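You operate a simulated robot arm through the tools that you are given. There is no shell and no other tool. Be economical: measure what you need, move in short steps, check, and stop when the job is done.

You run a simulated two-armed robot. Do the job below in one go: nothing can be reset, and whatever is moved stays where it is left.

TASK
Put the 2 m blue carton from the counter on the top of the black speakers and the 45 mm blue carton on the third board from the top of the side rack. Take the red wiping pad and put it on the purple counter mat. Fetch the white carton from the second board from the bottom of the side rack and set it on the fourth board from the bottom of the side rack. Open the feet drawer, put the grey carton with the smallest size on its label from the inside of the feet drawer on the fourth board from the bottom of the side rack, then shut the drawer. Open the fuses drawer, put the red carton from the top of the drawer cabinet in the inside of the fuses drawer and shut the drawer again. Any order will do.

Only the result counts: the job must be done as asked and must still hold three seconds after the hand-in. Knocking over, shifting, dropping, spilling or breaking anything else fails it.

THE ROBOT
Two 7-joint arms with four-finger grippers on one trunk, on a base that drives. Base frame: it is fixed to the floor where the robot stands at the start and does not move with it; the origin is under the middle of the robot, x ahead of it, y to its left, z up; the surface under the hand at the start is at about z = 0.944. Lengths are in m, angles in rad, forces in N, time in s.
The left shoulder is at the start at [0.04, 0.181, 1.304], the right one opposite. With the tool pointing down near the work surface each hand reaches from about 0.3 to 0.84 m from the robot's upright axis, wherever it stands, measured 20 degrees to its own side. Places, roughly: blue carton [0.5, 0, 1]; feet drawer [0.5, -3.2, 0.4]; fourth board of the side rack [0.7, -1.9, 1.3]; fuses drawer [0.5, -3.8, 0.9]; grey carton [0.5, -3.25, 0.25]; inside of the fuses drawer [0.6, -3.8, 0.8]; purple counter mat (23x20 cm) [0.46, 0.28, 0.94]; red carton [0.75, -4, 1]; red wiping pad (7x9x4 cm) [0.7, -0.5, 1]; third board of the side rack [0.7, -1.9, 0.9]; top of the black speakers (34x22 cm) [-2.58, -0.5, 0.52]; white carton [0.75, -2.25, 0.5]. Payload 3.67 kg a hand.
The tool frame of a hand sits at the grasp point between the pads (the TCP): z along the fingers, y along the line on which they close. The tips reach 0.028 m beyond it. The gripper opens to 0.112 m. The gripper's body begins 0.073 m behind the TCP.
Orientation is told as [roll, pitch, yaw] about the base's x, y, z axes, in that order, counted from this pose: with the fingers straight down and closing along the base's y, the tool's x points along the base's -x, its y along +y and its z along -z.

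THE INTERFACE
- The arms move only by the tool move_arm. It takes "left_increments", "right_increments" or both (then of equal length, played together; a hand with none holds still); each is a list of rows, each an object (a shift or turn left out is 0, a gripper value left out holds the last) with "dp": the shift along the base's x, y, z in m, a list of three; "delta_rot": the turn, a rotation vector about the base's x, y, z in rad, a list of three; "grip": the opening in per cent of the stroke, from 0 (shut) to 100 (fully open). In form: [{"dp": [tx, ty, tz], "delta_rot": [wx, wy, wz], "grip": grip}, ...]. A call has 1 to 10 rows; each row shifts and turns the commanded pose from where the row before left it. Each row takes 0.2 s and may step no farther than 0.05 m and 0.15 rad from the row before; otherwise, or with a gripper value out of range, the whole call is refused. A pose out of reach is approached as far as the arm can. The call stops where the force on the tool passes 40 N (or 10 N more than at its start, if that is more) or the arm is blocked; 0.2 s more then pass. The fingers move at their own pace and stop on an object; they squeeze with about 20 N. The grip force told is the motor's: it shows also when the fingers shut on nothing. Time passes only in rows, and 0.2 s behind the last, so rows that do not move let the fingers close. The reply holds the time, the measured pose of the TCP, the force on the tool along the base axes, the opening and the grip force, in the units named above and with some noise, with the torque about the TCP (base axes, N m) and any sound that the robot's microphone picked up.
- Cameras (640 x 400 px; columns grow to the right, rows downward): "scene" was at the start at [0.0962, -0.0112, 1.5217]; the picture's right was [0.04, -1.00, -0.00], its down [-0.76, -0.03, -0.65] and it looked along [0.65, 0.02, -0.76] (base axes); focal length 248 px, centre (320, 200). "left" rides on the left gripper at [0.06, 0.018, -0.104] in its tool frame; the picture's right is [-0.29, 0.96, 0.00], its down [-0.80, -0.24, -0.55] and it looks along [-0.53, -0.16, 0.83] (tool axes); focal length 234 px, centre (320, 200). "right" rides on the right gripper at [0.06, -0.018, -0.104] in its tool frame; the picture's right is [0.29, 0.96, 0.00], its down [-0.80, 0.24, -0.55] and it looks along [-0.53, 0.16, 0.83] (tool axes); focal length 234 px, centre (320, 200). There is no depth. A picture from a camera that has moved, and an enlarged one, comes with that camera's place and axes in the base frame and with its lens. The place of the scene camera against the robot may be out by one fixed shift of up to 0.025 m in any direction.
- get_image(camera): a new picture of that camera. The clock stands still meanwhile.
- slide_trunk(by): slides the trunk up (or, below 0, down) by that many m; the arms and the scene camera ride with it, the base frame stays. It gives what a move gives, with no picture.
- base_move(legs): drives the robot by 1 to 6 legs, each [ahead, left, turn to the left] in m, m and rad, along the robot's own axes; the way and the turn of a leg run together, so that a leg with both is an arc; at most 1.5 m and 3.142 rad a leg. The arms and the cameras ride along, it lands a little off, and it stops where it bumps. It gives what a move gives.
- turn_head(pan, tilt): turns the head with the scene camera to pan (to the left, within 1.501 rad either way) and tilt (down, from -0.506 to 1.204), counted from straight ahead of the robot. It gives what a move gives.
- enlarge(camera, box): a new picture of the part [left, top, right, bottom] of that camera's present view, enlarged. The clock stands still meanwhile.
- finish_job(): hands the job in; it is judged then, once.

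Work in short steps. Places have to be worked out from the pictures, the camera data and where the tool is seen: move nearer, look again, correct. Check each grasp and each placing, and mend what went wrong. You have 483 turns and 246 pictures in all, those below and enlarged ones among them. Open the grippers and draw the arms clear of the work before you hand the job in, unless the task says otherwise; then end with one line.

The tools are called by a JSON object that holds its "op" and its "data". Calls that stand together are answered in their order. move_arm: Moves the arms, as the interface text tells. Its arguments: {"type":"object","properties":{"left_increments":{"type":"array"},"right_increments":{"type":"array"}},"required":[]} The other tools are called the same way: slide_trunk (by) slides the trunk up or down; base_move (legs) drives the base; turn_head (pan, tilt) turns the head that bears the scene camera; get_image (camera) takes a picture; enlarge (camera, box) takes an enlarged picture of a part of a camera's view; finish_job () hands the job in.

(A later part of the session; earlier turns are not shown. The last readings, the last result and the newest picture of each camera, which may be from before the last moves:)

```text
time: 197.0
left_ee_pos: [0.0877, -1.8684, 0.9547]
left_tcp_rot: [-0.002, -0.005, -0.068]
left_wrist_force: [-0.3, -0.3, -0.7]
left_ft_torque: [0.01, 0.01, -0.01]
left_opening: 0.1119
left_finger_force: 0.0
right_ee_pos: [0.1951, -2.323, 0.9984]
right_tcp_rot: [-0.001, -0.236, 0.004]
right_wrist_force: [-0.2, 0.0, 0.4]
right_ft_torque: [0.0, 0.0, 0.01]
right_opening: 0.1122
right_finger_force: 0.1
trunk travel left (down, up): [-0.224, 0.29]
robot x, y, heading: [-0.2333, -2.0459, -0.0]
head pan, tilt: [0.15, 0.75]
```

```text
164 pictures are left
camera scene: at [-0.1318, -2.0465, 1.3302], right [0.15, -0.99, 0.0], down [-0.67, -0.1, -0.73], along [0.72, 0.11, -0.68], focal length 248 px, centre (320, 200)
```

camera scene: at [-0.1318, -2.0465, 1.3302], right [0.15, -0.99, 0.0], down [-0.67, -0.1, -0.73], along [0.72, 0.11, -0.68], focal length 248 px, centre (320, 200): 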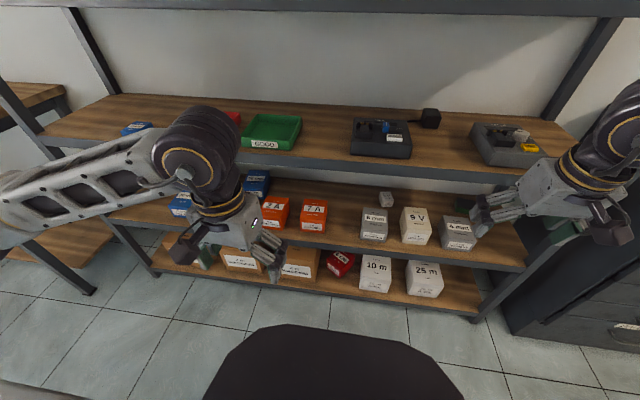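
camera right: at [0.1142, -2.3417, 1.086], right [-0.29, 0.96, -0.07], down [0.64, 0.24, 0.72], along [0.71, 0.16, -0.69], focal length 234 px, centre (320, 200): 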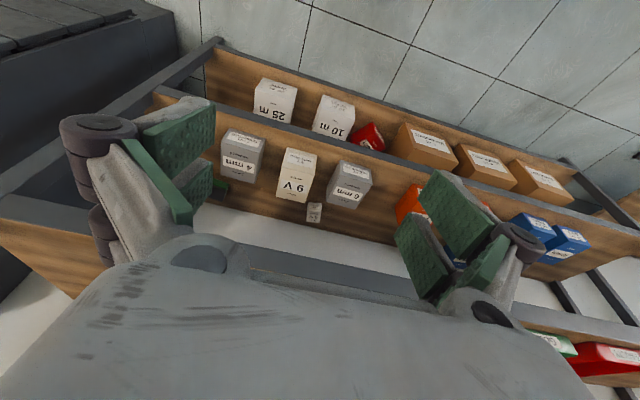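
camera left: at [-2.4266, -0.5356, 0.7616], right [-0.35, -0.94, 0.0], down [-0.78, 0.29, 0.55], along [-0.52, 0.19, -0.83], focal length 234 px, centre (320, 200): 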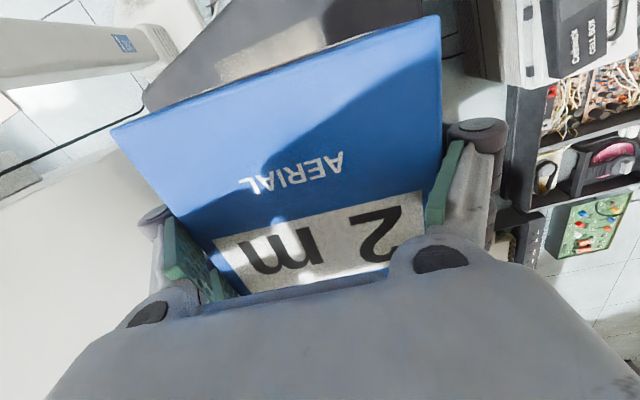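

The small 5 V carton at about (0.74, -2.22) is as white as the "10 m" ones (and fits the given place), while the 9 V is cream; so the 5 V one is meant. I creep forward, lower the trunk, and bring the right hand in front with a tilted tool.

{"op": "base_move", "data": {"legs": [[0.06, 0, 0]]}}

{"op": "slide_trunk", "data": {"by": -0.22}}

{"op": "move_arm", "data": {"right_increments": [{"dp": [0, 0.02, 0], "delta_rot": [0, -0.14, 0]}, {"dp": [0, 0.02, 0], "delta_rot": [0, -0.14, 0]}, {"dp": [0, 0.02, 0], "delta_rot": [0, -0.14, 0]}, {"dp": [0, 0.02, 0], "delta_rot": [0, -0.14, 0]}, {"dp": [0, 0.02, 0], "delta_rot": [0, -0.14, 0]}, {}]}}

{"op": "get_image", "data": {"camera": "right"}}

{"op": "get_image", "data": {"camera": "scene"}}

```text
time: 197.9
left_ee_pos: [0.1485, -1.8697, 0.9541]
left_tcp_rot: [-0.002, -0.003, -0.067]
left_wrist_force: [0.6, 0.1, -0.2]
left_ft_torque: [-0.02, 0.06, -0.01]
left_opening: 0.112
left_finger_force: 0.1
right_ee_pos: [0.2571, -2.3229, 0.9983]
right_tcp_rot: [-0.001, -0.235, 0.007]
right_wrist_force: [0.3, -0.3, -0.7]
right_ft_torque: [0.01, 0.02, 0.02]
right_opening: 0.1122
right_finger_force: 0.0
trunk travel left (down, up): [-0.224, 0.29]
robot x, y, heading: [-0.1761, -2.0438, -0.005]
head pan, tilt: [0.15, 0.75]
```

```text
time: 200.3
left_ee_pos: [0.1464, -1.8684, 0.7344]
left_tcp_rot: [-0.003, -0.007, -0.066]
left_wrist_force: [-0.4, 0.7, 0.0]
left_ft_torque: [-0.01, -0.02, 0.0]
left_opening: 0.1121
left_finger_force: 0.1
right_ee_pos: [0.2549, -2.3232, 0.7798]
right_tcp_rot: [-0.003, -0.235, 0.008]
right_wrist_force: [-0.5, 0.8, 0.0]
right_ft_torque: [-0.02, -0.01, -0.04]
right_opening: 0.1121
right_finger_force: 0.1
trunk travel left (down, up): [-0.004, 0.51]
robot x, y, heading: [-0.1754, -2.0449, -0.003]
head pan, tilt: [0.15, 0.75]
```

```text
time: 201.7
left_ee_pos: [0.1467, -1.8693, 0.7342]
left_tcp_rot: [-0.001, -0.004, -0.067]
left_wrist_force: [0.6, 0.1, 0.0]
left_ft_torque: [0.0, 0.0, -0.01]
left_opening: 0.1119
left_finger_force: 0.1
right_ee_pos: [0.3222, -2.2076, 0.7952]
right_tcp_rot: [-0.009, -0.935, 0.009]
right_wrist_force: [0.7, -0.6, 0.8]
right_ft_torque: [0.03, 0.0, 0.0]
right_opening: 0.1117
right_finger_force: 0.0
right hand out of reach, approached as far as the arm can: row 2, 3, 4, 5
trunk travel left (down, up): [-0.004, 0.51]
robot x, y, heading: [-0.1742, -2.0436, -0.005]
head pan, tilt: [0.15, 0.75]
```

```text
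163 pictures are left
camera right: at [0.2048, -2.2262, 0.8084], right [-0.17, 0.96, -0.24], down [0.03, 0.25, 0.97], along [0.98, 0.16, -0.07], focal length 234 px, centre (320, 200)
```

right: 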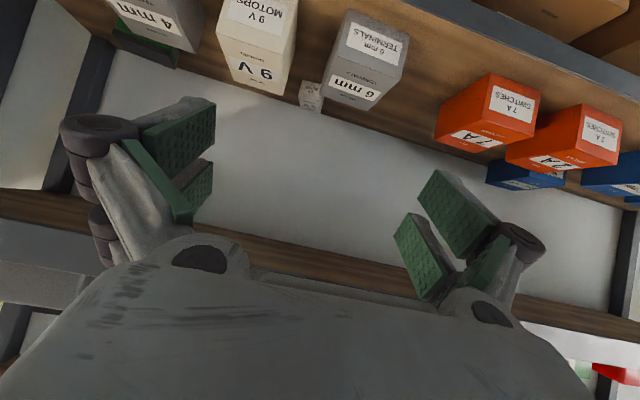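

```text
162 pictures are left
camera scene: at [-0.0733, -2.047, 1.1103], right [0.15, -0.99, 0.0], down [-0.67, -0.1, -0.73], along [0.72, 0.11, -0.68], focal length 248 px, centre (320, 200)
```

scene: 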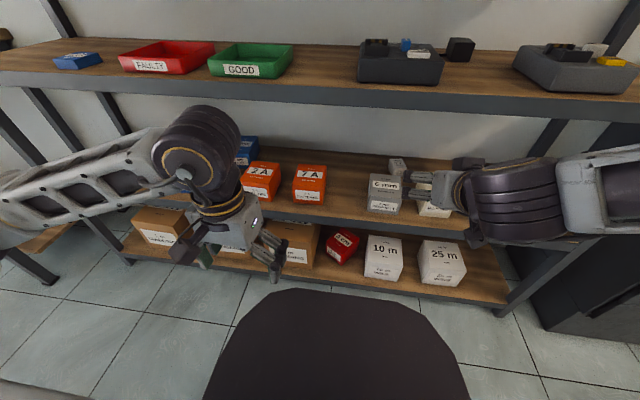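

The wrist camera hangs below the tilted hand and would hit the boxes in front, so I will roll the gripper by 180° about its axis. First I move out a little, then roll in steps.

{"op": "move_arm", "data": {"right_increments": [{"dp": [0.045, 0, 0.0]}, {"dp": [0.03, 0, 0.0]}, {"delta_rot": [0.12, 0, -0.089]}, {"delta_rot": [0.12, 0, -0.089]}, {"delta_rot": [0.12, 0, -0.089]}, {"delta_rot": [0.12, 0, -0.089]}, {"delta_rot": [0.12, 0, -0.089]}, {"delta_rot": [0.12, 0, -0.089]}, {}]}}

```text
time: 203.7
left_ee_pos: [0.146, -1.8688, 0.7359]
left_tcp_rot: [-0.002, -0.005, -0.067]
left_wrist_force: [-1.0, 1.0, -0.2]
left_ft_torque: [-0.01, -0.01, 0.02]
left_opening: 0.1122
left_finger_force: 0.0
right_ee_pos: [0.3995, -2.2066, 0.796]
right_tcp_rot: [0.812, -0.529, -1.124]
right_wrist_force: [0.2, 0.5, 0.5]
right_ft_torque: [-0.01, 0.03, 0.02]
right_opening: 0.1117
right_finger_force: 0.0
trunk travel left (down, up): [-0.004, 0.51]
robot x, y, heading: [-0.1737, -2.0456, -0.003]
head pan, tilt: [0.15, 0.75]
```

Rolling works. I continue.

{"op": "move_arm", "data": {"right_increments": [{"delta_rot": [0.12, 0, -0.089]}, {"delta_rot": [0.12, 0, -0.089]}, {"delta_rot": [0.12, 0, -0.089]}, {"delta_rot": [0.12, 0, -0.089]}, {"delta_rot": [0.12, 0, -0.089]}, {"delta_rot": [0.12, 0, -0.089]}, {"delta_rot": [0.12, 0, -0.089]}, {}]}}

{"op": "move_arm", "data": {"right_increments": [{"delta_rot": [0.12, 0, -0.089]}, {"delta_rot": [0.12, 0, -0.089]}, {"delta_rot": [0.12, 0, -0.089]}, {"delta_rot": [0.12, 0, -0.089]}, {"delta_rot": [0.12, 0, -0.089]}, {"delta_rot": [0.12, 0, -0.089]}, {"delta_rot": [0.12, 0, -0.089]}, {"delta_rot": [0.11, 0, -0.081]}, {}]}}

{"op": "get_image", "data": {"camera": "right"}}

{"op": "get_image", "data": {"camera": "scene"}}

```text
time: 205.5
left_ee_pos: [0.1466, -1.8694, 0.7347]
left_tcp_rot: [-0.001, -0.005, -0.065]
left_wrist_force: [0.4, 0.2, -0.3]
left_ft_torque: [0.02, 0.04, 0.01]
left_opening: 0.112
left_finger_force: 0.0
right_ee_pos: [0.3987, -2.2074, 0.7961]
right_tcp_rot: [0.899, 0.291, -1.798]
right_wrist_force: [0.7, 0.5, 0.7]
right_ft_torque: [0.0, -0.03, -0.01]
right_opening: 0.112
right_finger_force: 0.0
trunk travel left (down, up): [-0.004, 0.51]
robot x, y, heading: [-0.1723, -2.0406, -0.004]
head pan, tilt: [0.15, 0.75]
```

```text
time: 207.5
left_ee_pos: [0.1461, -1.8693, 0.7348]
left_tcp_rot: [-0.002, -0.005, -0.068]
left_wrist_force: [0.0, -0.4, -0.3]
left_ft_torque: [0.02, -0.03, 0.0]
left_opening: 0.1122
left_finger_force: 0.0
right_ee_pos: [0.3993, -2.2084, 0.7952]
right_tcp_rot: [0.026, 0.932, -3.11]
right_wrist_force: [-0.4, 0.2, -0.7]
right_ft_torque: [-0.02, 0.01, 0.02]
right_opening: 0.1122
right_finger_force: 0.0
trunk travel left (down, up): [-0.004, 0.51]
robot x, y, heading: [-0.1701, -2.0444, -0.003]
head pan, tilt: [0.15, 0.75]
```

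```text
161 pictures are left
camera right: at [0.352, -2.1891, 0.9057], right [0.18, -0.95, 0.25], down [-0.92, -0.26, -0.3], along [0.35, -0.17, -0.92], focal length 234 px, centre (320, 200)
```

right: 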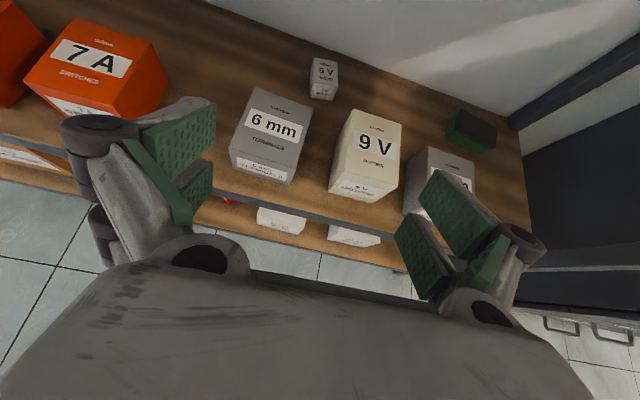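

```text
160 pictures are left
camera scene: at [-0.073, -2.0467, 1.1102], right [0.15, -0.99, 0.0], down [-0.67, -0.1, -0.73], along [0.72, 0.11, -0.68], focal length 248 px, centre (320, 200)
```

scene: 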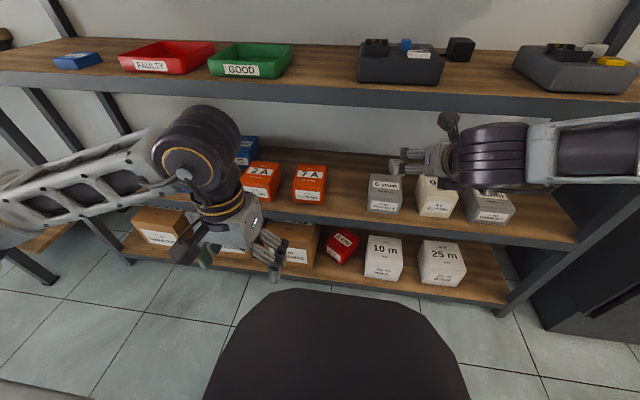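

The gripper is rolled and its camera now looks from above. The 5 V carton is at about (0.725, -2.213). I lower in front, flatten the tilt a bit, and move in over the boxes' tops.

{"op": "move_arm", "data": {"right_increments": [{"dp": [0.0, -0.005, -0.045], "delta_rot": [0, -0.06, 0]}, {"dp": [0, 0, -0.045], "delta_rot": [0, -0.06, 0]}, {"dp": [0.0, 0, -0.03]}, {"dp": [0.04, 0, 0]}, {"dp": [0.04, 0, 0]}, {}]}}

{"op": "get_image", "data": {"camera": "right"}}

{"op": "get_image", "data": {"camera": "scene"}}

```text
time: 208.9
left_ee_pos: [0.1467, -1.8698, 0.7351]
left_tcp_rot: [-0.004, -0.005, -0.066]
left_wrist_force: [-0.6, 0.0, 0.3]
left_ft_torque: [0.02, -0.02, -0.03]
left_opening: 0.1122
left_finger_force: 0.1
right_ee_pos: [0.4786, -2.2125, 0.6763]
right_tcp_rot: [0.036, 1.049, -3.098]
right_wrist_force: [-0.2, 0.2, 0.2]
right_ft_torque: [0.01, 0.02, 0.02]
right_opening: 0.1117
right_finger_force: 0.0
trunk travel left (down, up): [-0.004, 0.51]
robot x, y, heading: [-0.1741, -2.0422, -0.005]
head pan, tilt: [0.15, 0.75]
```

```text
159 pictures are left
camera right: at [0.4179, -2.194, 0.7793], right [0.15, -0.95, 0.27], down [-0.87, -0.26, -0.41], along [0.46, -0.17, -0.87], focal length 234 px, centre (320, 200)
```

right: 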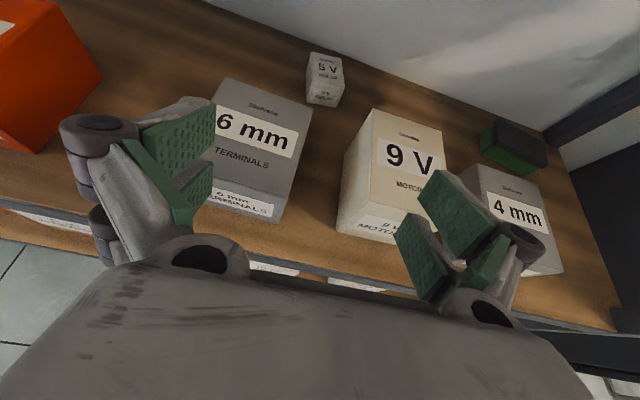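

```text
158 pictures are left
camera scene: at [-0.0731, -2.0467, 1.1103], right [0.15, -0.99, 0.0], down [-0.67, -0.1, -0.73], along [0.72, 0.11, -0.68], focal length 248 px, centre (320, 200)
```

scene: 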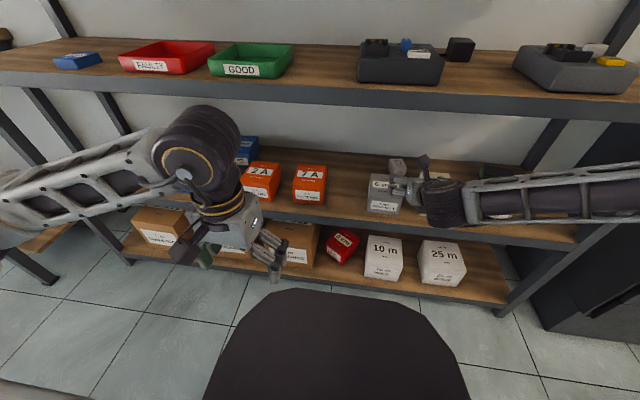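

Triangulated: 5 V top at (0.715, -2.206, 0.58), neighbours' tops at z ≈ 0.63. I move in at z 0.68 to x ≈ 0.66.

{"op": "move_arm", "data": {"right_increments": [{"dp": [0.04, 0.003, 0.006]}, {"dp": [0.04, 0.003, 0]}, {"dp": [0.04, 0, 0]}, {"dp": [0.04, 0, 0]}, {"dp": [0.02, 0, 0]}, {}]}}

{"op": "get_image", "data": {"camera": "right"}}

{"op": "get_image", "data": {"camera": "scene"}}

```text
time: 210.3
left_ee_pos: [0.1475, -1.871, 0.7356]
left_tcp_rot: [-0.002, -0.004, -0.066]
left_wrist_force: [0.2, 0.0, -0.7]
left_ft_torque: [0.03, 0.03, -0.04]
left_opening: 0.1119
left_finger_force: 0.1
right_ee_pos: [0.6241, -2.2397, 0.7075]
right_tcp_rot: [0.035, 1.049, -3.097]
right_wrist_force: [0.6, -0.3, -1.1]
right_ft_torque: [-0.01, -0.01, 0.0]
right_opening: 0.1119
right_finger_force: 0.0
right hand out of reach, approached as far as the arm can: row 3, 4, 5
trunk travel left (down, up): [-0.004, 0.51]
robot x, y, heading: [-0.1746, -2.0412, -0.001]
head pan, tilt: [0.15, 0.75]
```

```text
157 pictures are left
camera right: at [0.5642, -2.2215, 0.8101], right [0.16, -0.95, 0.27], down [-0.87, -0.26, -0.41], along [0.46, -0.17, -0.87], focal length 234 px, centre (320, 200)
```

right: 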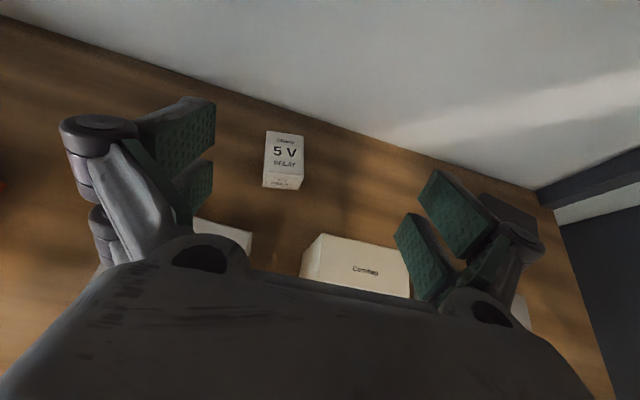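

```text
156 pictures are left
camera scene: at [-0.0729, -2.0466, 1.1102], right [0.15, -0.99, 0.0], down [-0.68, -0.1, -0.73], along [0.72, 0.11, -0.68], focal length 248 px, centre (320, 200)
```

scene: 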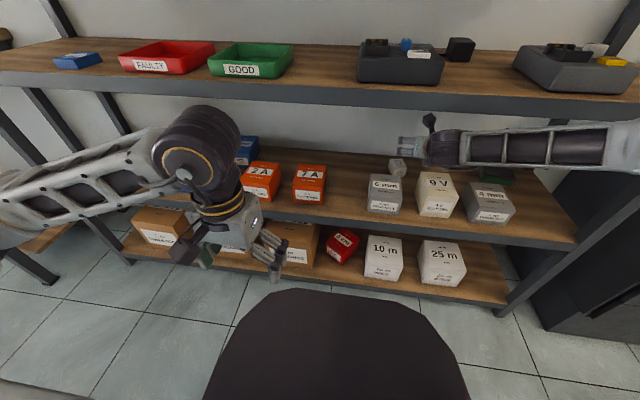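

Not enough reach; I draw the hand back 6 cm and drive 0.12 m nearer.

{"op": "move_arm", "data": {"right_increments": [{"dp": [-0.04, 0.01, 0.0]}, {"dp": [-0.04, 0.01, -0.01]}, {"dp": [-0.04, 0.01, -0.01]}, {}]}}

{"op": "base_move", "data": {"legs": [[0.12, 0, 0]]}}

{"op": "get_image", "data": {"camera": "right"}}

```text
time: 211.3
left_ee_pos: [0.146, -1.8683, 0.734]
left_tcp_rot: [-0.001, -0.004, -0.067]
left_wrist_force: [0.0, -0.7, 0.1]
left_ft_torque: [0.02, -0.01, -0.01]
left_opening: 0.1118
left_finger_force: 0.1
right_ee_pos: [0.5047, -2.2092, 0.6869]
right_tcp_rot: [0.036, 1.052, -3.099]
right_wrist_force: [0.5, 0.3, 0.1]
right_ft_torque: [-0.03, -0.03, 0.03]
right_opening: 0.1121
right_finger_force: 0.0
trunk travel left (down, up): [-0.004, 0.51]
robot x, y, heading: [-0.1749, -2.0415, -0.001]
head pan, tilt: [0.15, 0.75]
```

```text
time: 212.5
left_ee_pos: [0.2691, -1.8692, 0.7342]
left_tcp_rot: [-0.002, -0.004, -0.067]
left_wrist_force: [-0.1, -0.2, 1.1]
left_ft_torque: [-0.01, 0.03, -0.02]
left_opening: 0.112
left_finger_force: 0.0
right_ee_pos: [0.6256, -2.2101, 0.687]
right_tcp_rot: [0.037, 1.048, -3.099]
right_wrist_force: [0.2, 0.2, -0.8]
right_ft_torque: [-0.01, 0.0, -0.01]
right_opening: 0.112
right_finger_force: 0.0
trunk travel left (down, up): [-0.004, 0.51]
robot x, y, heading: [-0.053, -2.0482, -0.006]
head pan, tilt: [0.15, 0.75]
```

```text
155 pictures are left
camera right: at [0.566, -2.1914, 0.7895], right [0.15, -0.95, 0.27], down [-0.87, -0.26, -0.41], along [0.46, -0.17, -0.87], focal length 234 px, centre (320, 200)
```

right: 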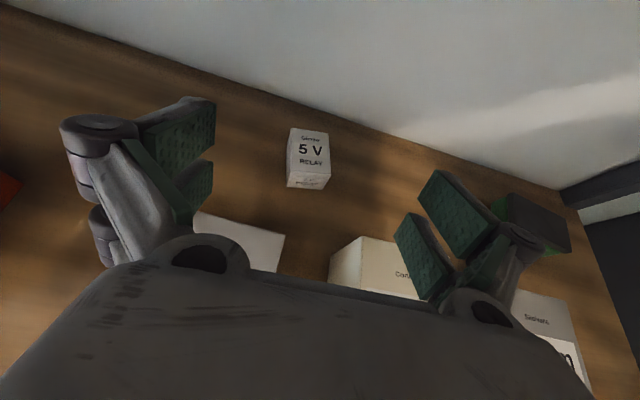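

In range now. The carton is at about (0.73, -2.21). I descend along a slant onto it, steepening the tilt to 45°.

{"op": "move_arm", "data": {"right_increments": [{"dp": [0.03, 0, -0.005]}, {"dp": [0.03, 0, -0.03], "delta_rot": [0, 0.09, 0]}, {"dp": [0.025, 0, -0.03], "delta_rot": [0, 0.09, 0]}, {"dp": [0.015, 0, -0.025], "delta_rot": [0, 0.08, 0]}, {}]}}

{"op": "get_image", "data": {"camera": "right"}}

{"op": "get_image", "data": {"camera": "scene"}}

```text
time: 213.7
left_ee_pos: [0.2678, -1.8697, 0.7353]
left_tcp_rot: [-0.002, -0.004, -0.067]
left_wrist_force: [-0.2, -0.3, -0.4]
left_ft_torque: [0.04, -0.04, 0.01]
left_opening: 0.1119
left_finger_force: 0.1
right_ee_pos: [0.6897, -2.2439, 0.6283]
right_tcp_rot: [0.021, 0.789, -3.111]
right_wrist_force: [-0.8, 0.1, -0.5]
right_ft_torque: [0.0, 0.02, 0.02]
right_opening: 0.112
right_finger_force: 0.2
right hand out of reach, approached as far as the arm can: row 2, 3, 4
trunk travel left (down, up): [-0.004, 0.51]
robot x, y, heading: [-0.0555, -2.044, 0.001]
head pan, tilt: [0.15, 0.75]
```

```text
154 pictures are left
camera right: at [0.6577, -2.2251, 0.7426], right [0.22, -0.95, 0.22], down [-0.95, -0.26, -0.17], along [0.22, -0.17, -0.96], focal length 234 px, centre (320, 200)
```

right: 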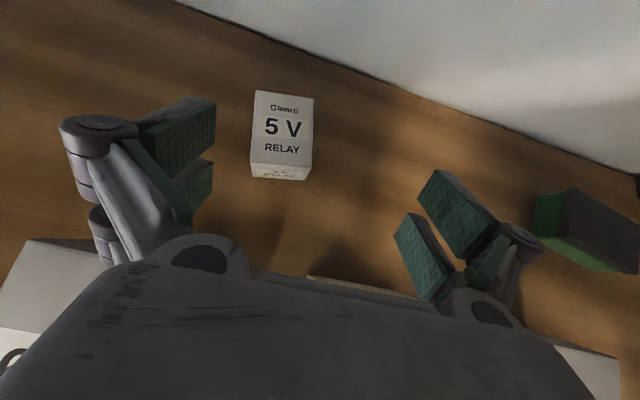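

```text
153 pictures are left
camera scene: at [0.0475, -2.0471, 1.1102], right [0.15, -0.99, 0.0], down [-0.67, -0.1, -0.73], along [0.72, 0.11, -0.68], focal length 248 px, centre (320, 200)
```

scene: 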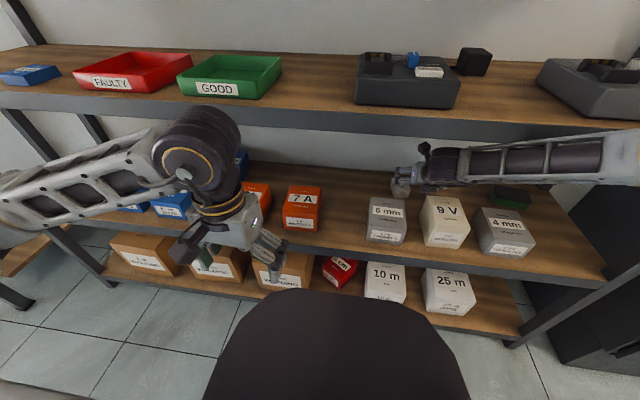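

Still at the limit, but the hand is above and clear, so I drive 7 cm nearer with the hand as it is.

{"op": "base_move", "data": {"legs": [[0.07, 0.02, 0]]}}

{"op": "move_arm", "data": {"right_increments": [{"dp": [-0.01, 0.014, 0.0]}, {"dp": [-0.01, 0, 0]}, {}]}}

{"op": "get_image", "data": {"camera": "right"}}

```text
time: 214.7
left_ee_pos: [0.3017, -1.8628, 0.7351]
left_tcp_rot: [-0.001, -0.006, -0.076]
left_wrist_force: [0.1, 0.9, 0.1]
left_ft_torque: [-0.01, 0.03, 0.02]
left_opening: 0.1122
left_finger_force: 0.1
right_ee_pos: [0.7017, -2.2408, 0.6041]
right_tcp_rot: [0.029, 0.748, -3.101]
right_wrist_force: [0.4, 0.0, -0.2]
right_ft_torque: [-0.01, 0.0, 0.02]
right_opening: 0.1121
right_finger_force: 0.3
trunk travel left (down, up): [-0.004, 0.51]
robot x, y, heading: [-0.0239, -2.0347, -0.012]
head pan, tilt: [0.15, 0.75]
stopped in leg 1: the robot was blocked; the commanded pose is now the measured one
```

```text
time: 215.4
left_ee_pos: [0.3025, -1.8622, 0.7359]
left_tcp_rot: [-0.002, -0.004, -0.078]
left_wrist_force: [0.4, 0.3, -0.4]
left_ft_torque: [0.0, 0.0, 0.01]
left_opening: 0.1118
left_finger_force: 0.1
right_ee_pos: [0.6823, -2.229, 0.6081]
right_tcp_rot: [0.029, 0.751, -3.099]
right_wrist_force: [0.1, 0.2, -0.3]
right_ft_torque: [-0.01, 0.01, 0.01]
right_opening: 0.1118
right_finger_force: 0.2
right hand out of reach, approached as far as the arm can: row 1
trunk travel left (down, up): [-0.004, 0.51]
robot x, y, heading: [-0.0187, -2.0408, -0.009]
head pan, tilt: [0.15, 0.75]
```

```text
152 pictures are left
camera right: at [0.6544, -2.2096, 0.7239], right [0.23, -0.95, 0.22], down [-0.96, -0.26, -0.14], along [0.19, -0.18, -0.97], focal length 234 px, centre (320, 200)
```

right: 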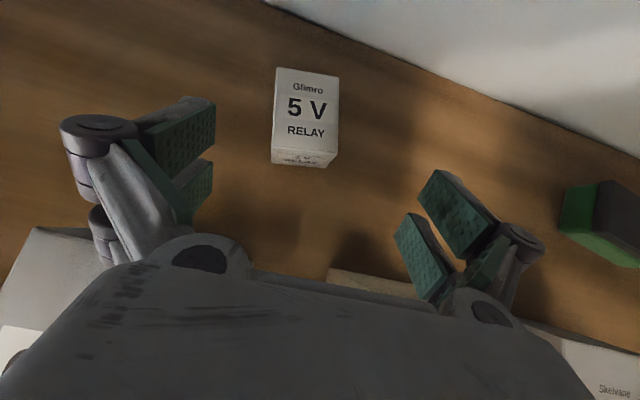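

The drive was blocked. I look at what touches.

{"op": "turn_head", "data": {"pan": -0.4, "tilt": 0.75}}

{"op": "get_image", "data": {"camera": "scene"}}

{"op": "get_image", "data": {"camera": "left"}}

```text
time: 216.4
left_ee_pos: [0.3008, -1.8642, 0.7347]
left_tcp_rot: [-0.002, -0.002, -0.078]
left_wrist_force: [0.0, -0.4, 0.1]
left_ft_torque: [0.01, -0.02, 0.02]
left_opening: 0.1121
left_finger_force: 0.1
right_ee_pos: [0.6807, -2.2294, 0.6071]
right_tcp_rot: [0.03, 0.752, -3.101]
right_wrist_force: [-0.2, -0.8, 0.5]
right_ft_torque: [-0.06, 0.02, 0.01]
right_opening: 0.1121
right_finger_force: 0.0
trunk travel left (down, up): [-0.004, 0.51]
robot x, y, heading: [-0.0193, -2.0329, -0.016]
head pan, tilt: [-0.4, 0.75]
```

```text
151 pictures are left
camera scene: at [0.0738, -2.0826, 1.1102], right [-0.4, -0.92, 0.0], down [-0.62, 0.27, -0.73], along [0.67, -0.29, -0.68], focal length 248 px, centre (320, 200)
```

scene: 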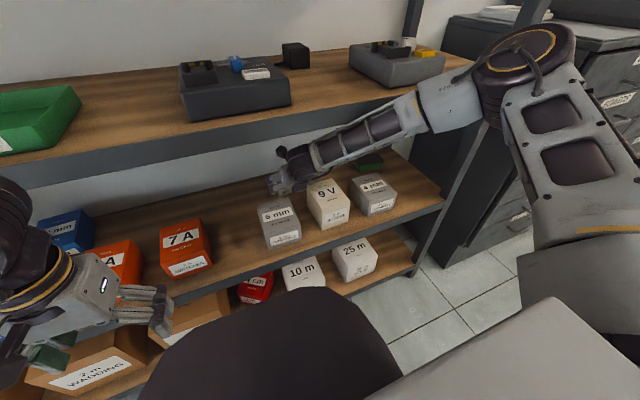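

```text
150 pictures are left
camera left: at [0.2436, -1.8392, 0.839], right [0.36, 0.93, 0.0], down [0.77, -0.3, 0.56], along [0.52, -0.2, -0.83], focal length 234 px, centre (320, 200)
```

left: 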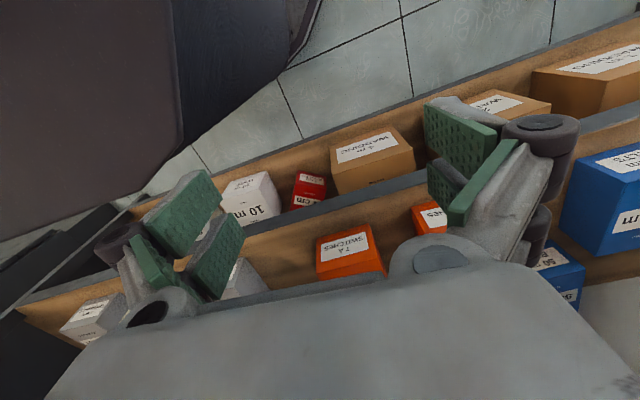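

The right forearm rests against the front edge of board 3; nothing has shifted. I withdraw along the slant carefully, flattening the tilt while rising.

{"op": "move_arm", "data": {"right_increments": [{"dp": [-0.01, 0, 0.015], "delta_rot": [0, -0.1, 0]}, {"dp": [-0.01, 0, 0.02], "delta_rot": [0, -0.1, 0]}, {"dp": [-0.01, 0, 0.02], "delta_rot": [0, -0.1, 0]}, {}]}}

{"op": "get_image", "data": {"camera": "right"}}

{"op": "get_image", "data": {"camera": "scene"}}

```text
time: 217.4
left_ee_pos: [0.303, -1.8625, 0.7349]
left_tcp_rot: [-0.001, -0.004, -0.078]
left_wrist_force: [0.3, -0.5, -0.4]
left_ft_torque: [0.0, 0.02, -0.01]
left_opening: 0.1119
left_finger_force: 0.1
right_ee_pos: [0.6511, -2.2285, 0.6637]
right_tcp_rot: [0.053, 1.053, -3.081]
right_wrist_force: [-0.4, -0.1, 0.6]
right_ft_torque: [-0.02, 0.0, -0.02]
right_opening: 0.1122
right_finger_force: 0.1
trunk travel left (down, up): [-0.004, 0.51]
robot x, y, heading: [-0.0181, -2.0378, -0.015]
head pan, tilt: [-0.4, 0.75]
```

```text
149 pictures are left
camera right: at [0.5907, -2.2086, 0.7646], right [0.16, -0.95, 0.28], down [-0.87, -0.26, -0.41], along [0.46, -0.18, -0.87], focal length 234 px, centre (320, 200)
```

right: 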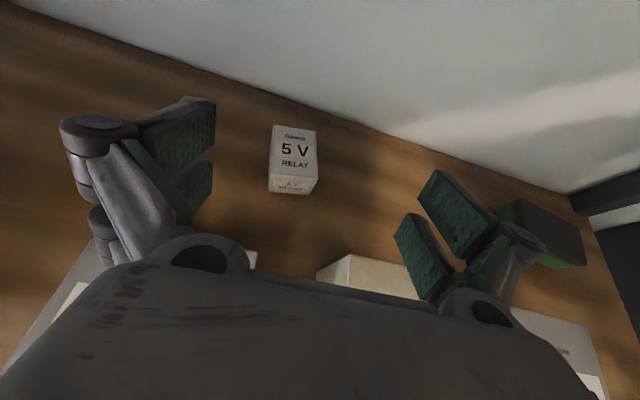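

```text
148 pictures are left
camera scene: at [0.0739, -2.0826, 1.1102], right [-0.4, -0.92, 0.0], down [-0.62, 0.27, -0.73], along [0.67, -0.29, -0.68], focal length 248 px, centre (320, 200)
```

scene: 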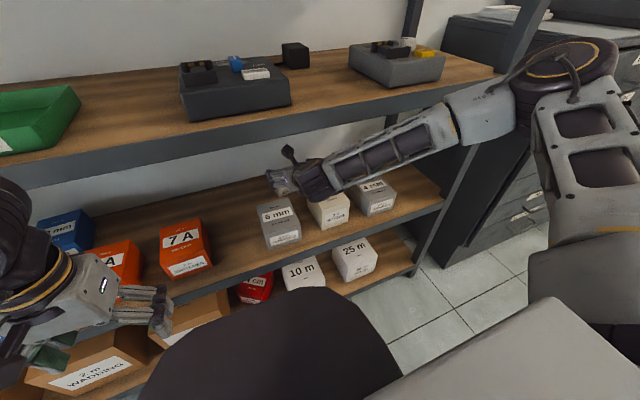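

From this flatter tilt there's only a short slanted way to go, and the wrist stays low, so I try again at about 56° tilt.

{"op": "move_arm", "data": {"right_increments": [{"dp": [0.025, 0.01, -0.012]}, {"dp": [0.02, 0.008, -0.025], "delta_rot": [0, 0.03, 0]}, {"dp": [0.012, 0, -0.022], "delta_rot": [0, 0.03, 0]}, {}]}}

{"op": "get_image", "data": {"camera": "right"}}

{"op": "get_image", "data": {"camera": "scene"}}

```text
time: 218.4
left_ee_pos: [0.302, -1.8619, 0.7352]
left_tcp_rot: [-0.003, -0.005, -0.077]
left_wrist_force: [0.0, -0.7, 0.9]
left_ft_torque: [-0.02, 0.02, -0.04]
left_opening: 0.1123
left_finger_force: 0.0
right_ee_pos: [0.693, -2.2265, 0.6196]
right_tcp_rot: [0.048, 0.99, -3.088]
right_wrist_force: [-0.8, -0.4, 0.2]
right_ft_torque: [-0.01, 0.0, -0.02]
right_opening: 0.1121
right_finger_force: 0.0
right hand out of reach, approached as far as the arm can: row 2, 3
trunk travel left (down, up): [-0.004, 0.51]
robot x, y, heading: [-0.0195, -2.0354, -0.013]
head pan, tilt: [-0.4, 0.75]
```

```text
147 pictures are left
camera right: at [0.6388, -2.2077, 0.7253], right [0.17, -0.95, 0.27], down [-0.9, -0.26, -0.36], along [0.41, -0.18, -0.9], focal length 234 px, centre (320, 200)
```

right: 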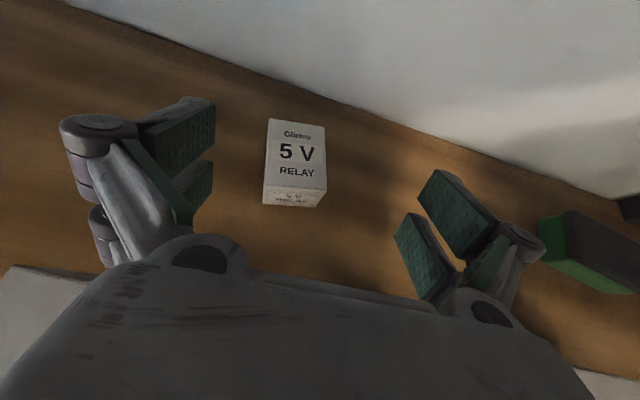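

```text
146 pictures are left
camera scene: at [0.0737, -2.0827, 1.1102], right [-0.4, -0.92, 0.0], down [-0.62, 0.27, -0.73], along [0.67, -0.29, -0.68], focal length 248 px, centre (320, 200)
```

scene: 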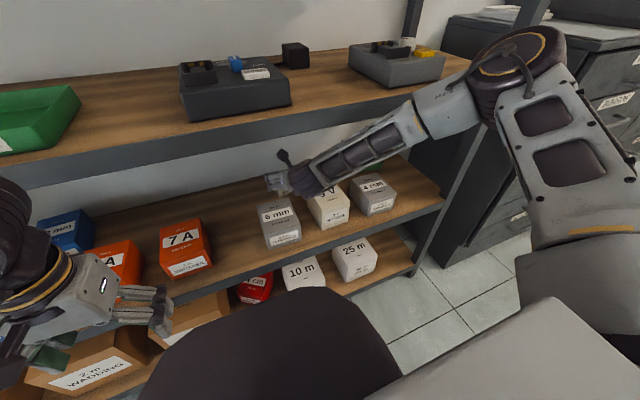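

The right arm stays at a joint limit here, while the left arm showed a longer reach earlier. I withdraw the right hand and will try with the left.

{"op": "move_arm", "data": {"right_increments": [{"dp": [-0.015, 0, 0.022], "delta_rot": [0, -0.03, 0]}, {"dp": [-0.02, 0, 0.025], "delta_rot": [0, -0.03, 0]}, {"dp": [-0.03, 0, 0.01]}, {"dp": [-0.045, 0, 0]}, {"dp": [-0.045, 0, 0]}, {"dp": [-0.045, 0, 0]}, {"dp": [-0.045, 0, 0]}, {}]}}

{"op": "get_image", "data": {"camera": "scene"}}

```text
time: 220.2
left_ee_pos: [0.3004, -1.8639, 0.7342]
left_tcp_rot: [-0.002, -0.006, -0.076]
left_wrist_force: [-1.2, 0.0, -0.7]
left_ft_torque: [0.01, 0.0, 0.01]
left_opening: 0.1119
left_finger_force: 0.0
right_ee_pos: [0.4779, -2.2256, 0.6704]
right_tcp_rot: [0.053, 1.052, -3.082]
right_wrist_force: [-0.1, 0.0, -0.7]
right_ft_torque: [0.03, 0.03, -0.01]
right_opening: 0.1121
right_finger_force: 0.2
right hand out of reach, approached as far as the arm can: row 7
trunk travel left (down, up): [-0.004, 0.51]
robot x, y, heading: [-0.0225, -2.036, -0.019]
head pan, tilt: [-0.4, 0.75]
```

```text
145 pictures are left
camera scene: at [0.0735, -2.0828, 1.1103], right [-0.4, -0.92, 0.0], down [-0.62, 0.27, -0.73], along [0.67, -0.29, -0.68], focal length 248 px, centre (320, 200)
```

scene: 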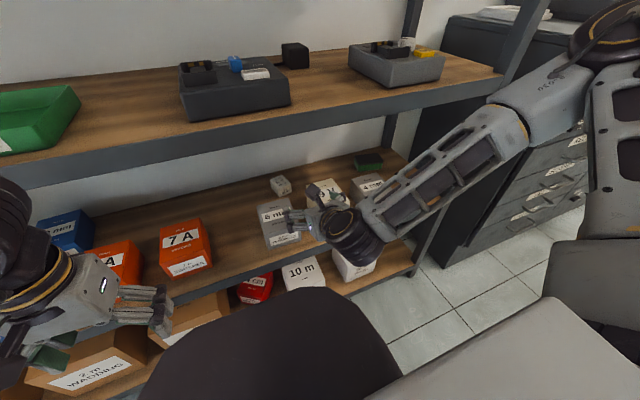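

The boxes are untouched. I back off and shift right so the left hand faces the white carton.

{"op": "base_move", "data": {"legs": [[-0.25, 0, 0.015], [0, -0.3, 0]]}}

{"op": "move_arm", "data": {"left_increments": [{"dp": [0.045, 0, 0], "delta_rot": [0, -0.13, 0.03]}, {"dp": [0.045, 0, 0], "delta_rot": [0, -0.13, 0.03]}, {"dp": [0.045, 0, 0], "delta_rot": [0, -0.13, 0]}, {"dp": [0.045, 0, 0], "delta_rot": [0, -0.13, 0]}, {"dp": [0.03, 0, 0.0], "delta_rot": [0, -0.13, 0]}, {"delta_rot": [0, -0.13, 0]}, {"delta_rot": [0, -0.13, 0]}, {}]}}

```text
time: 223.8
left_ee_pos: [0.05, -2.1624, 0.7356]
left_tcp_rot: [-0.002, -0.004, -0.059]
left_wrist_force: [-0.1, -0.7, -0.1]
left_ft_torque: [0.04, -0.01, 0.03]
left_opening: 0.1122
left_finger_force: 0.0
right_ee_pos: [0.2346, -2.5196, 0.6706]
right_tcp_rot: [0.053, 1.05, -3.067]
right_wrist_force: [-0.4, -0.3, 0.2]
right_ft_torque: [-0.03, 0.01, 0.03]
right_opening: 0.1121
right_finger_force: 0.2
trunk travel left (down, up): [-0.004, 0.51]
robot x, y, heading: [-0.2723, -2.3379, 0.006]
head pan, tilt: [-0.4, 0.75]
```

```text
time: 225.6
left_ee_pos: [0.2611, -2.1622, 0.7334]
left_tcp_rot: [0.006, -0.916, -0.002]
left_wrist_force: [-0.4, 0.6, 0.0]
left_ft_torque: [0.0, 0.0, 0.0]
left_opening: 0.1121
left_finger_force: 0.0
right_ee_pos: [0.2337, -2.5188, 0.6704]
right_tcp_rot: [0.053, 1.052, -3.064]
right_wrist_force: [0.2, 0.5, 0.4]
right_ft_torque: [0.0, 0.05, -0.01]
right_opening: 0.1121
right_finger_force: 0.1
trunk travel left (down, up): [-0.004, 0.51]
robot x, y, heading: [-0.2682, -2.34, 0.003]
head pan, tilt: [-0.4, 0.75]
```

The left hand is tilted 52°. Now I roll it by 180° the mirror way.

{"op": "move_arm", "data": {"left_increments": [{"delta_rot": [-0.1185, 0, 0.091]}, {"delta_rot": [-0.1185, 0, 0.091]}, {"delta_rot": [-0.1185, 0, 0.091]}, {"delta_rot": [-0.1185, 0, 0.091]}, {"delta_rot": [-0.1185, 0, 0.091]}, {"delta_rot": [-0.1185, 0, 0.091]}, {"delta_rot": [-0.1185, 0, 0.091]}, {"delta_rot": [-0.1185, 0, 0.091]}, {"delta_rot": [-0.1185, 0, 0.091]}, {"delta_rot": [-0.1185, 0, 0.091]}]}}

{"op": "move_arm", "data": {"left_increments": [{"delta_rot": [-0.1185, 0, 0.091]}, {"delta_rot": [-0.1185, 0, 0.091]}, {"delta_rot": [-0.1185, 0, 0.091]}, {"delta_rot": [-0.1185, 0, 0.091]}, {"delta_rot": [-0.1185, 0, 0.091]}, {"delta_rot": [-0.1185, 0, 0.091]}, {"delta_rot": [-0.1185, 0, 0.091]}, {"delta_rot": [-0.1185, 0, 0.091]}, {"delta_rot": [-0.1185, 0, 0.091]}, {"delta_rot": [-0.1185, 0, 0.091]}]}}

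{"op": "move_arm", "data": {"left_increments": [{"delta_rot": [-0.1185, 0, 0.091]}, {}]}}

{"op": "turn_head", "data": {"pan": 0.2, "tilt": 0.75}}

{"op": "get_image", "data": {"camera": "scene"}}

{"op": "get_image", "data": {"camera": "left"}}

```text
time: 227.8
left_ee_pos: [0.2605, -2.1618, 0.7348]
left_tcp_rot: [-0.91, -0.06, 1.524]
left_wrist_force: [0.6, 0.5, 0.2]
left_ft_torque: [0.01, 0.03, 0.01]
left_opening: 0.112
left_finger_force: 0.0
right_ee_pos: [0.2338, -2.5193, 0.6701]
right_tcp_rot: [0.054, 1.051, -3.065]
right_wrist_force: [1.0, 0.5, 0.7]
right_ft_torque: [0.02, -0.01, 0.02]
right_opening: 0.1121
right_finger_force: 0.1
trunk travel left (down, up): [-0.004, 0.51]
robot x, y, heading: [-0.2671, -2.3379, 0.003]
head pan, tilt: [-0.4, 0.75]
```

```text
time: 230.0
left_ee_pos: [0.2609, -2.1603, 0.7346]
left_tcp_rot: [-0.189, 0.901, 2.893]
left_wrist_force: [-0.4, 0.1, -1.0]
left_ft_torque: [0.0, -0.03, -0.03]
left_opening: 0.1122
left_finger_force: 0.1
right_ee_pos: [0.2328, -2.5204, 0.6702]
right_tcp_rot: [0.055, 1.05, -3.065]
right_wrist_force: [-0.4, 0.1, 1.6]
right_ft_torque: [0.03, 0.02, 0.0]
right_opening: 0.112
right_finger_force: 0.0
trunk travel left (down, up): [-0.004, 0.51]
robot x, y, heading: [-0.2687, -2.3409, 0.001]
head pan, tilt: [-0.4, 0.75]
```

```text
time: 230.6
left_ee_pos: [0.2609, -2.1612, 0.7354]
left_tcp_rot: [-0.001, 0.919, 3.136]
left_wrist_force: [1.1, 0.4, 1.0]
left_ft_torque: [-0.03, -0.01, 0.01]
left_opening: 0.112
left_finger_force: 0.0
right_ee_pos: [0.2343, -2.5198, 0.6703]
right_tcp_rot: [0.055, 1.051, -3.066]
right_wrist_force: [0.1, 0.1, -0.1]
right_ft_torque: [0.0, -0.01, 0.03]
right_opening: 0.1119
right_finger_force: 0.0
trunk travel left (down, up): [-0.004, 0.51]
robot x, y, heading: [-0.2701, -2.3379, 0.005]
head pan, tilt: [-0.4, 0.75]
```

```text
time: 231.6
left_ee_pos: [0.2609, -2.1611, 0.7354]
left_tcp_rot: [-0.001, 0.92, 3.132]
left_wrist_force: [0.7, -0.1, 0.8]
left_ft_torque: [0.02, -0.01, 0.04]
left_opening: 0.1119
left_finger_force: 0.0
right_ee_pos: [0.2334, -2.5183, 0.67]
right_tcp_rot: [0.052, 1.051, -3.065]
right_wrist_force: [-0.7, -0.4, 0.2]
right_ft_torque: [-0.02, -0.01, 0.02]
right_opening: 0.112
right_finger_force: 0.1
trunk travel left (down, up): [-0.004, 0.51]
robot x, y, heading: [-0.2696, -2.3416, 0.004]
head pan, tilt: [0.201, 0.75]
```

```text
144 pictures are left
camera scene: at [-0.1694, -2.3362, 1.1102], right [0.2, -0.98, 0.0], down [-0.67, -0.14, -0.73], along [0.72, 0.15, -0.68], focal length 248 px, centre (320, 200)
```

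scene: 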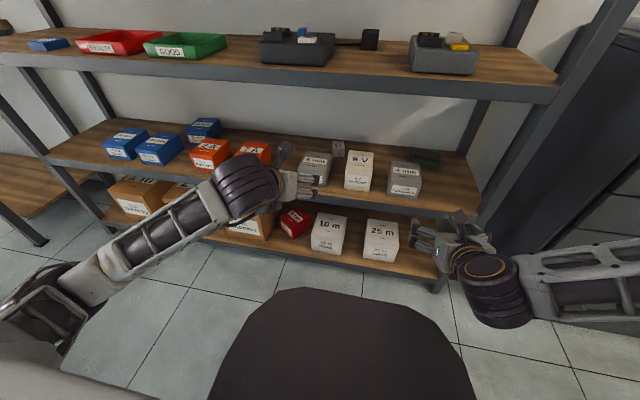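

```text
143 pictures are left
camera left: at [0.2145, -2.1785, 0.8462], right [-0.18, -0.96, -0.23], down [-0.92, 0.25, -0.3], along [0.34, 0.16, -0.93], focal length 234 px, centre (320, 200)
```

left: 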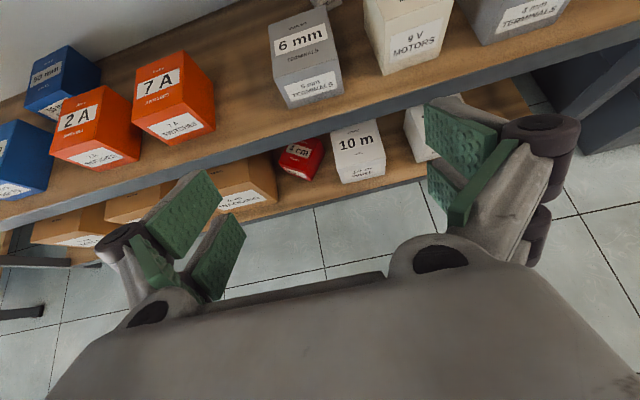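

The left elbow hangs low, which suits the gap well. I drive 0.2 m forward, then move the left hand over the boxes.

{"op": "base_move", "data": {"legs": [[0.2, 0, 0]]}}

{"op": "move_arm", "data": {"left_increments": [{"dp": [0.0, -0.025, -0.025], "delta_rot": [0, -0.06, 0]}, {"dp": [0.03, -0.02, -0.025], "delta_rot": [0, -0.06, 0]}, {"dp": [0.04, 0, 0]}, {"dp": [0.04, 0, 0]}, {}]}}

{"op": "get_image", "data": {"camera": "left"}}

{"op": "get_image", "data": {"camera": "scene"}}

```text
time: 233.2
left_ee_pos: [0.4656, -2.162, 0.7348]
left_tcp_rot: [-0.002, 0.916, 3.131]
left_wrist_force: [-0.3, 0.0, 0.0]
left_ft_torque: [0.01, 0.0, -0.01]
left_opening: 0.112
left_finger_force: 0.1
right_ee_pos: [0.4377, -2.5201, 0.6695]
right_tcp_rot: [0.052, 1.051, -3.067]
right_wrist_force: [-0.1, -0.1, 0.2]
right_ft_torque: [-0.02, 0.04, -0.03]
right_opening: 0.112
right_finger_force: 0.0
trunk travel left (down, up): [-0.004, 0.51]
robot x, y, heading: [-0.0654, -2.3337, 0.0]
head pan, tilt: [0.201, 0.75]
```

```text
time: 234.4
left_ee_pos: [0.5761, -2.2065, 0.6859]
left_tcp_rot: [-0.003, 1.038, 3.129]
left_wrist_force: [-1.0, -0.3, 0.1]
left_ft_torque: [-0.03, 0.03, -0.04]
left_opening: 0.112
left_finger_force: 0.1
right_ee_pos: [0.4376, -2.5202, 0.6702]
right_tcp_rot: [0.054, 1.051, -3.066]
right_wrist_force: [0.4, 0.0, 0.5]
right_ft_torque: [-0.01, 0.02, 0.01]
right_opening: 0.1121
right_finger_force: 0.1
trunk travel left (down, up): [-0.004, 0.51]
robot x, y, heading: [-0.0634, -2.34, 0.003]
head pan, tilt: [0.201, 0.75]
```

```text
142 pictures are left
camera left: at [0.5165, -2.223, 0.7907], right [-0.15, -0.96, -0.25], down [-0.88, 0.25, -0.41], along [0.45, 0.16, -0.88], focal length 234 px, centre (320, 200)
```

left: 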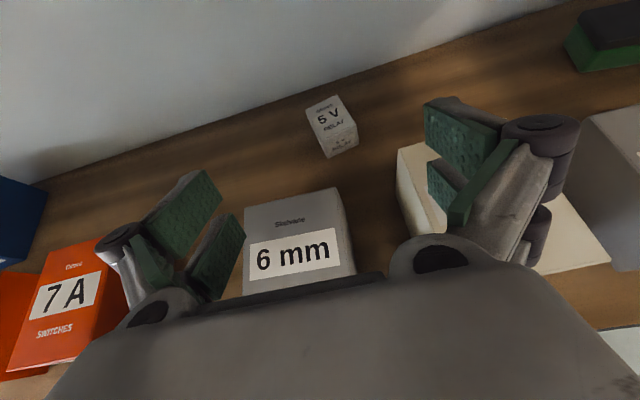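

```text
141 pictures are left
camera scene: at [0.0344, -2.3359, 1.1103], right [0.2, -0.98, 0.0], down [-0.67, -0.14, -0.73], along [0.72, 0.15, -0.68], focal length 248 px, centre (320, 200)
```

scene: 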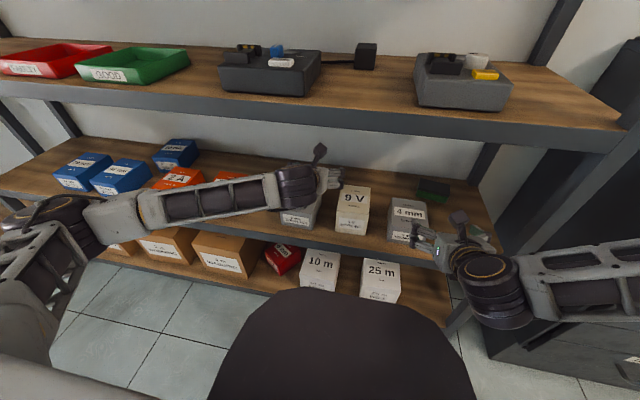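

The left arm has room. The 5 V carton is at (0.735, -2.209). I go on over the boxes and slant down toward it, steepening the tilt.

{"op": "move_arm", "data": {"left_increments": [{"dp": [0.04, 0, 0.0]}, {"dp": [0.04, 0, 0]}, {"dp": [0.03, 0, -0.02], "delta_rot": [0, 0.07, 0]}, {"dp": [0.025, 0, -0.025], "delta_rot": [0, 0.08, 0]}, {"dp": [0.012, 0, -0.025], "delta_rot": [0, 0.08, 0]}, {}]}}

{"op": "get_image", "data": {"camera": "left"}}

{"op": "get_image", "data": {"camera": "scene"}}

```text
time: 235.8
left_ee_pos: [0.7203, -2.2081, 0.6145]
left_tcp_rot: [0.001, 0.807, 3.134]
left_wrist_force: [0.1, 0.5, 0.5]
left_ft_torque: [-0.01, 0.02, -0.02]
left_opening: 0.1118
left_finger_force: 0.0
right_ee_pos: [0.438, -2.5189, 0.6714]
right_tcp_rot: [0.053, 1.051, -3.067]
right_wrist_force: [-0.3, -0.7, -0.4]
right_ft_torque: [-0.03, 0.01, 0.0]
right_opening: 0.1117
right_finger_force: 0.1
trunk travel left (down, up): [-0.004, 0.51]
robot x, y, heading: [-0.0637, -2.3373, 0.003]
head pan, tilt: [0.201, 0.75]
```

```text
140 pictures are left
camera left: at [0.6873, -2.2239, 0.7295], right [-0.21, -0.96, -0.21], down [-0.95, 0.25, -0.19], along [0.24, 0.16, -0.96], focal length 234 px, centre (320, 200)
```

left: 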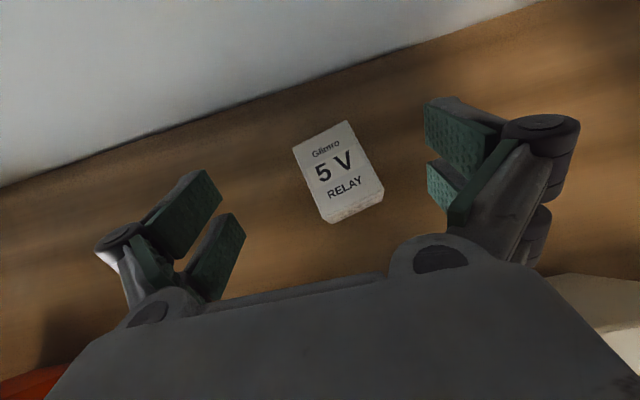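

```text
139 pictures are left
camera scene: at [0.0346, -2.3358, 1.1103], right [0.2, -0.98, 0.0], down [-0.67, -0.14, -0.73], along [0.72, 0.15, -0.68], focal length 248 px, centre (320, 200)
```

scene: 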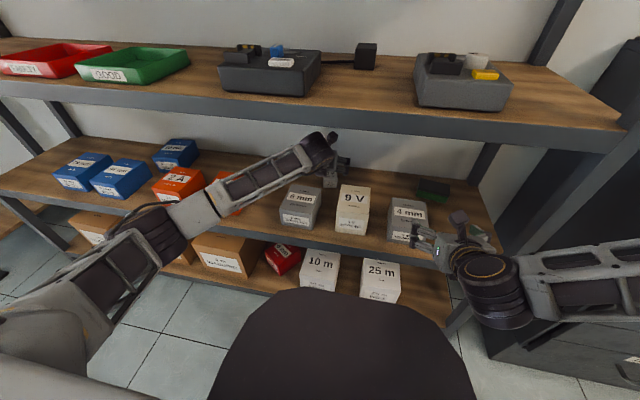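

The carton is turned about 0.19 rad and its centre is at (0.742, -2.214). I turn the tool to match and descend to z ≈ 0.57.

{"op": "move_arm", "data": {"left_increments": [{"dp": [0.01, -0.003, -0.01], "delta_rot": [0, 0, 0.09]}, {"dp": [0.01, -0.003, -0.015], "delta_rot": [0, 0, 0.09]}, {"dp": [0.002, 0, -0.015]}, {}]}}

{"op": "get_image", "data": {"camera": "left"}}

```text
time: 236.8
left_ee_pos: [0.7439, -2.2127, 0.5747]
left_tcp_rot: [0.0, 0.807, -2.971]
left_wrist_force: [0.5, -0.2, 0.0]
left_ft_torque: [-0.05, -0.01, -0.02]
left_opening: 0.1121
left_finger_force: 0.0
right_ee_pos: [0.4384, -2.5198, 0.6696]
right_tcp_rot: [0.054, 1.052, -3.067]
right_wrist_force: [-0.2, 0.7, -0.4]
right_ft_torque: [-0.04, -0.02, 0.02]
right_opening: 0.1119
right_finger_force: 0.0
trunk travel left (down, up): [-0.004, 0.51]
robot x, y, heading: [-0.0658, -2.3426, 0.002]
head pan, tilt: [0.201, 0.75]
```

```text
138 pictures are left
camera left: at [0.7147, -2.2365, 0.6898], right [-0.03, -0.98, -0.21], down [-0.98, 0.07, -0.19], along [0.2, 0.2, -0.96], focal length 234 px, centre (320, 200)
```

left: 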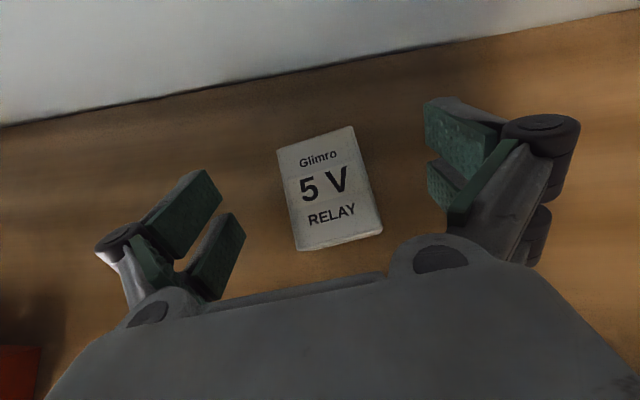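

Well placed. I go 6 mm lower and close.

{"op": "move_arm", "data": {"left_increments": [{"dp": [0, 0, -0.006]}, {"grip": 0}, {"grip": 0}, {"grip": 0}, {"grip": 0}, {"grip": 0}]}}

{"op": "get_image", "data": {"camera": "left"}}

```text
time: 238.2
left_ee_pos: [0.7436, -2.2123, 0.5688]
left_tcp_rot: [-0.001, 0.808, -2.972]
left_wrist_force: [0.3, -0.2, 1.2]
left_ft_torque: [-0.06, -0.02, 0.0]
left_opening: 0.0496
left_finger_force: 19.8
right_ee_pos: [0.4377, -2.5199, 0.67]
right_tcp_rot: [0.055, 1.051, -3.067]
right_wrist_force: [-0.2, -0.7, 0.5]
right_ft_torque: [-0.01, -0.03, -0.02]
right_opening: 0.1121
right_finger_force: 0.2
trunk travel left (down, up): [-0.004, 0.51]
robot x, y, heading: [-0.0646, -2.3355, 0.003]
head pan, tilt: [0.201, 0.75]
```

```text
137 pictures are left
camera left: at [0.7145, -2.2355, 0.6837], right [-0.03, -0.98, -0.21], down [-0.98, 0.07, -0.19], along [0.2, 0.2, -0.96], focal length 234 px, centre (320, 200)
```

left: 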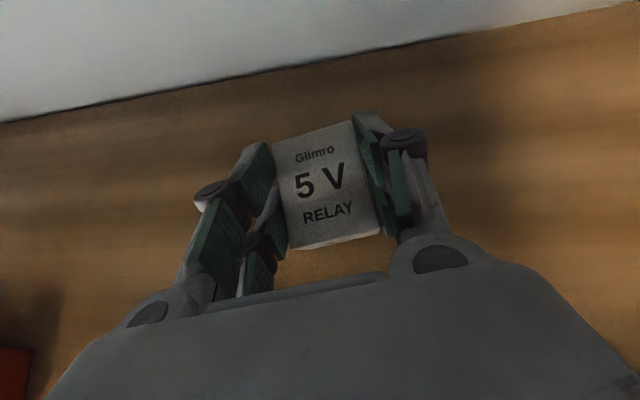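

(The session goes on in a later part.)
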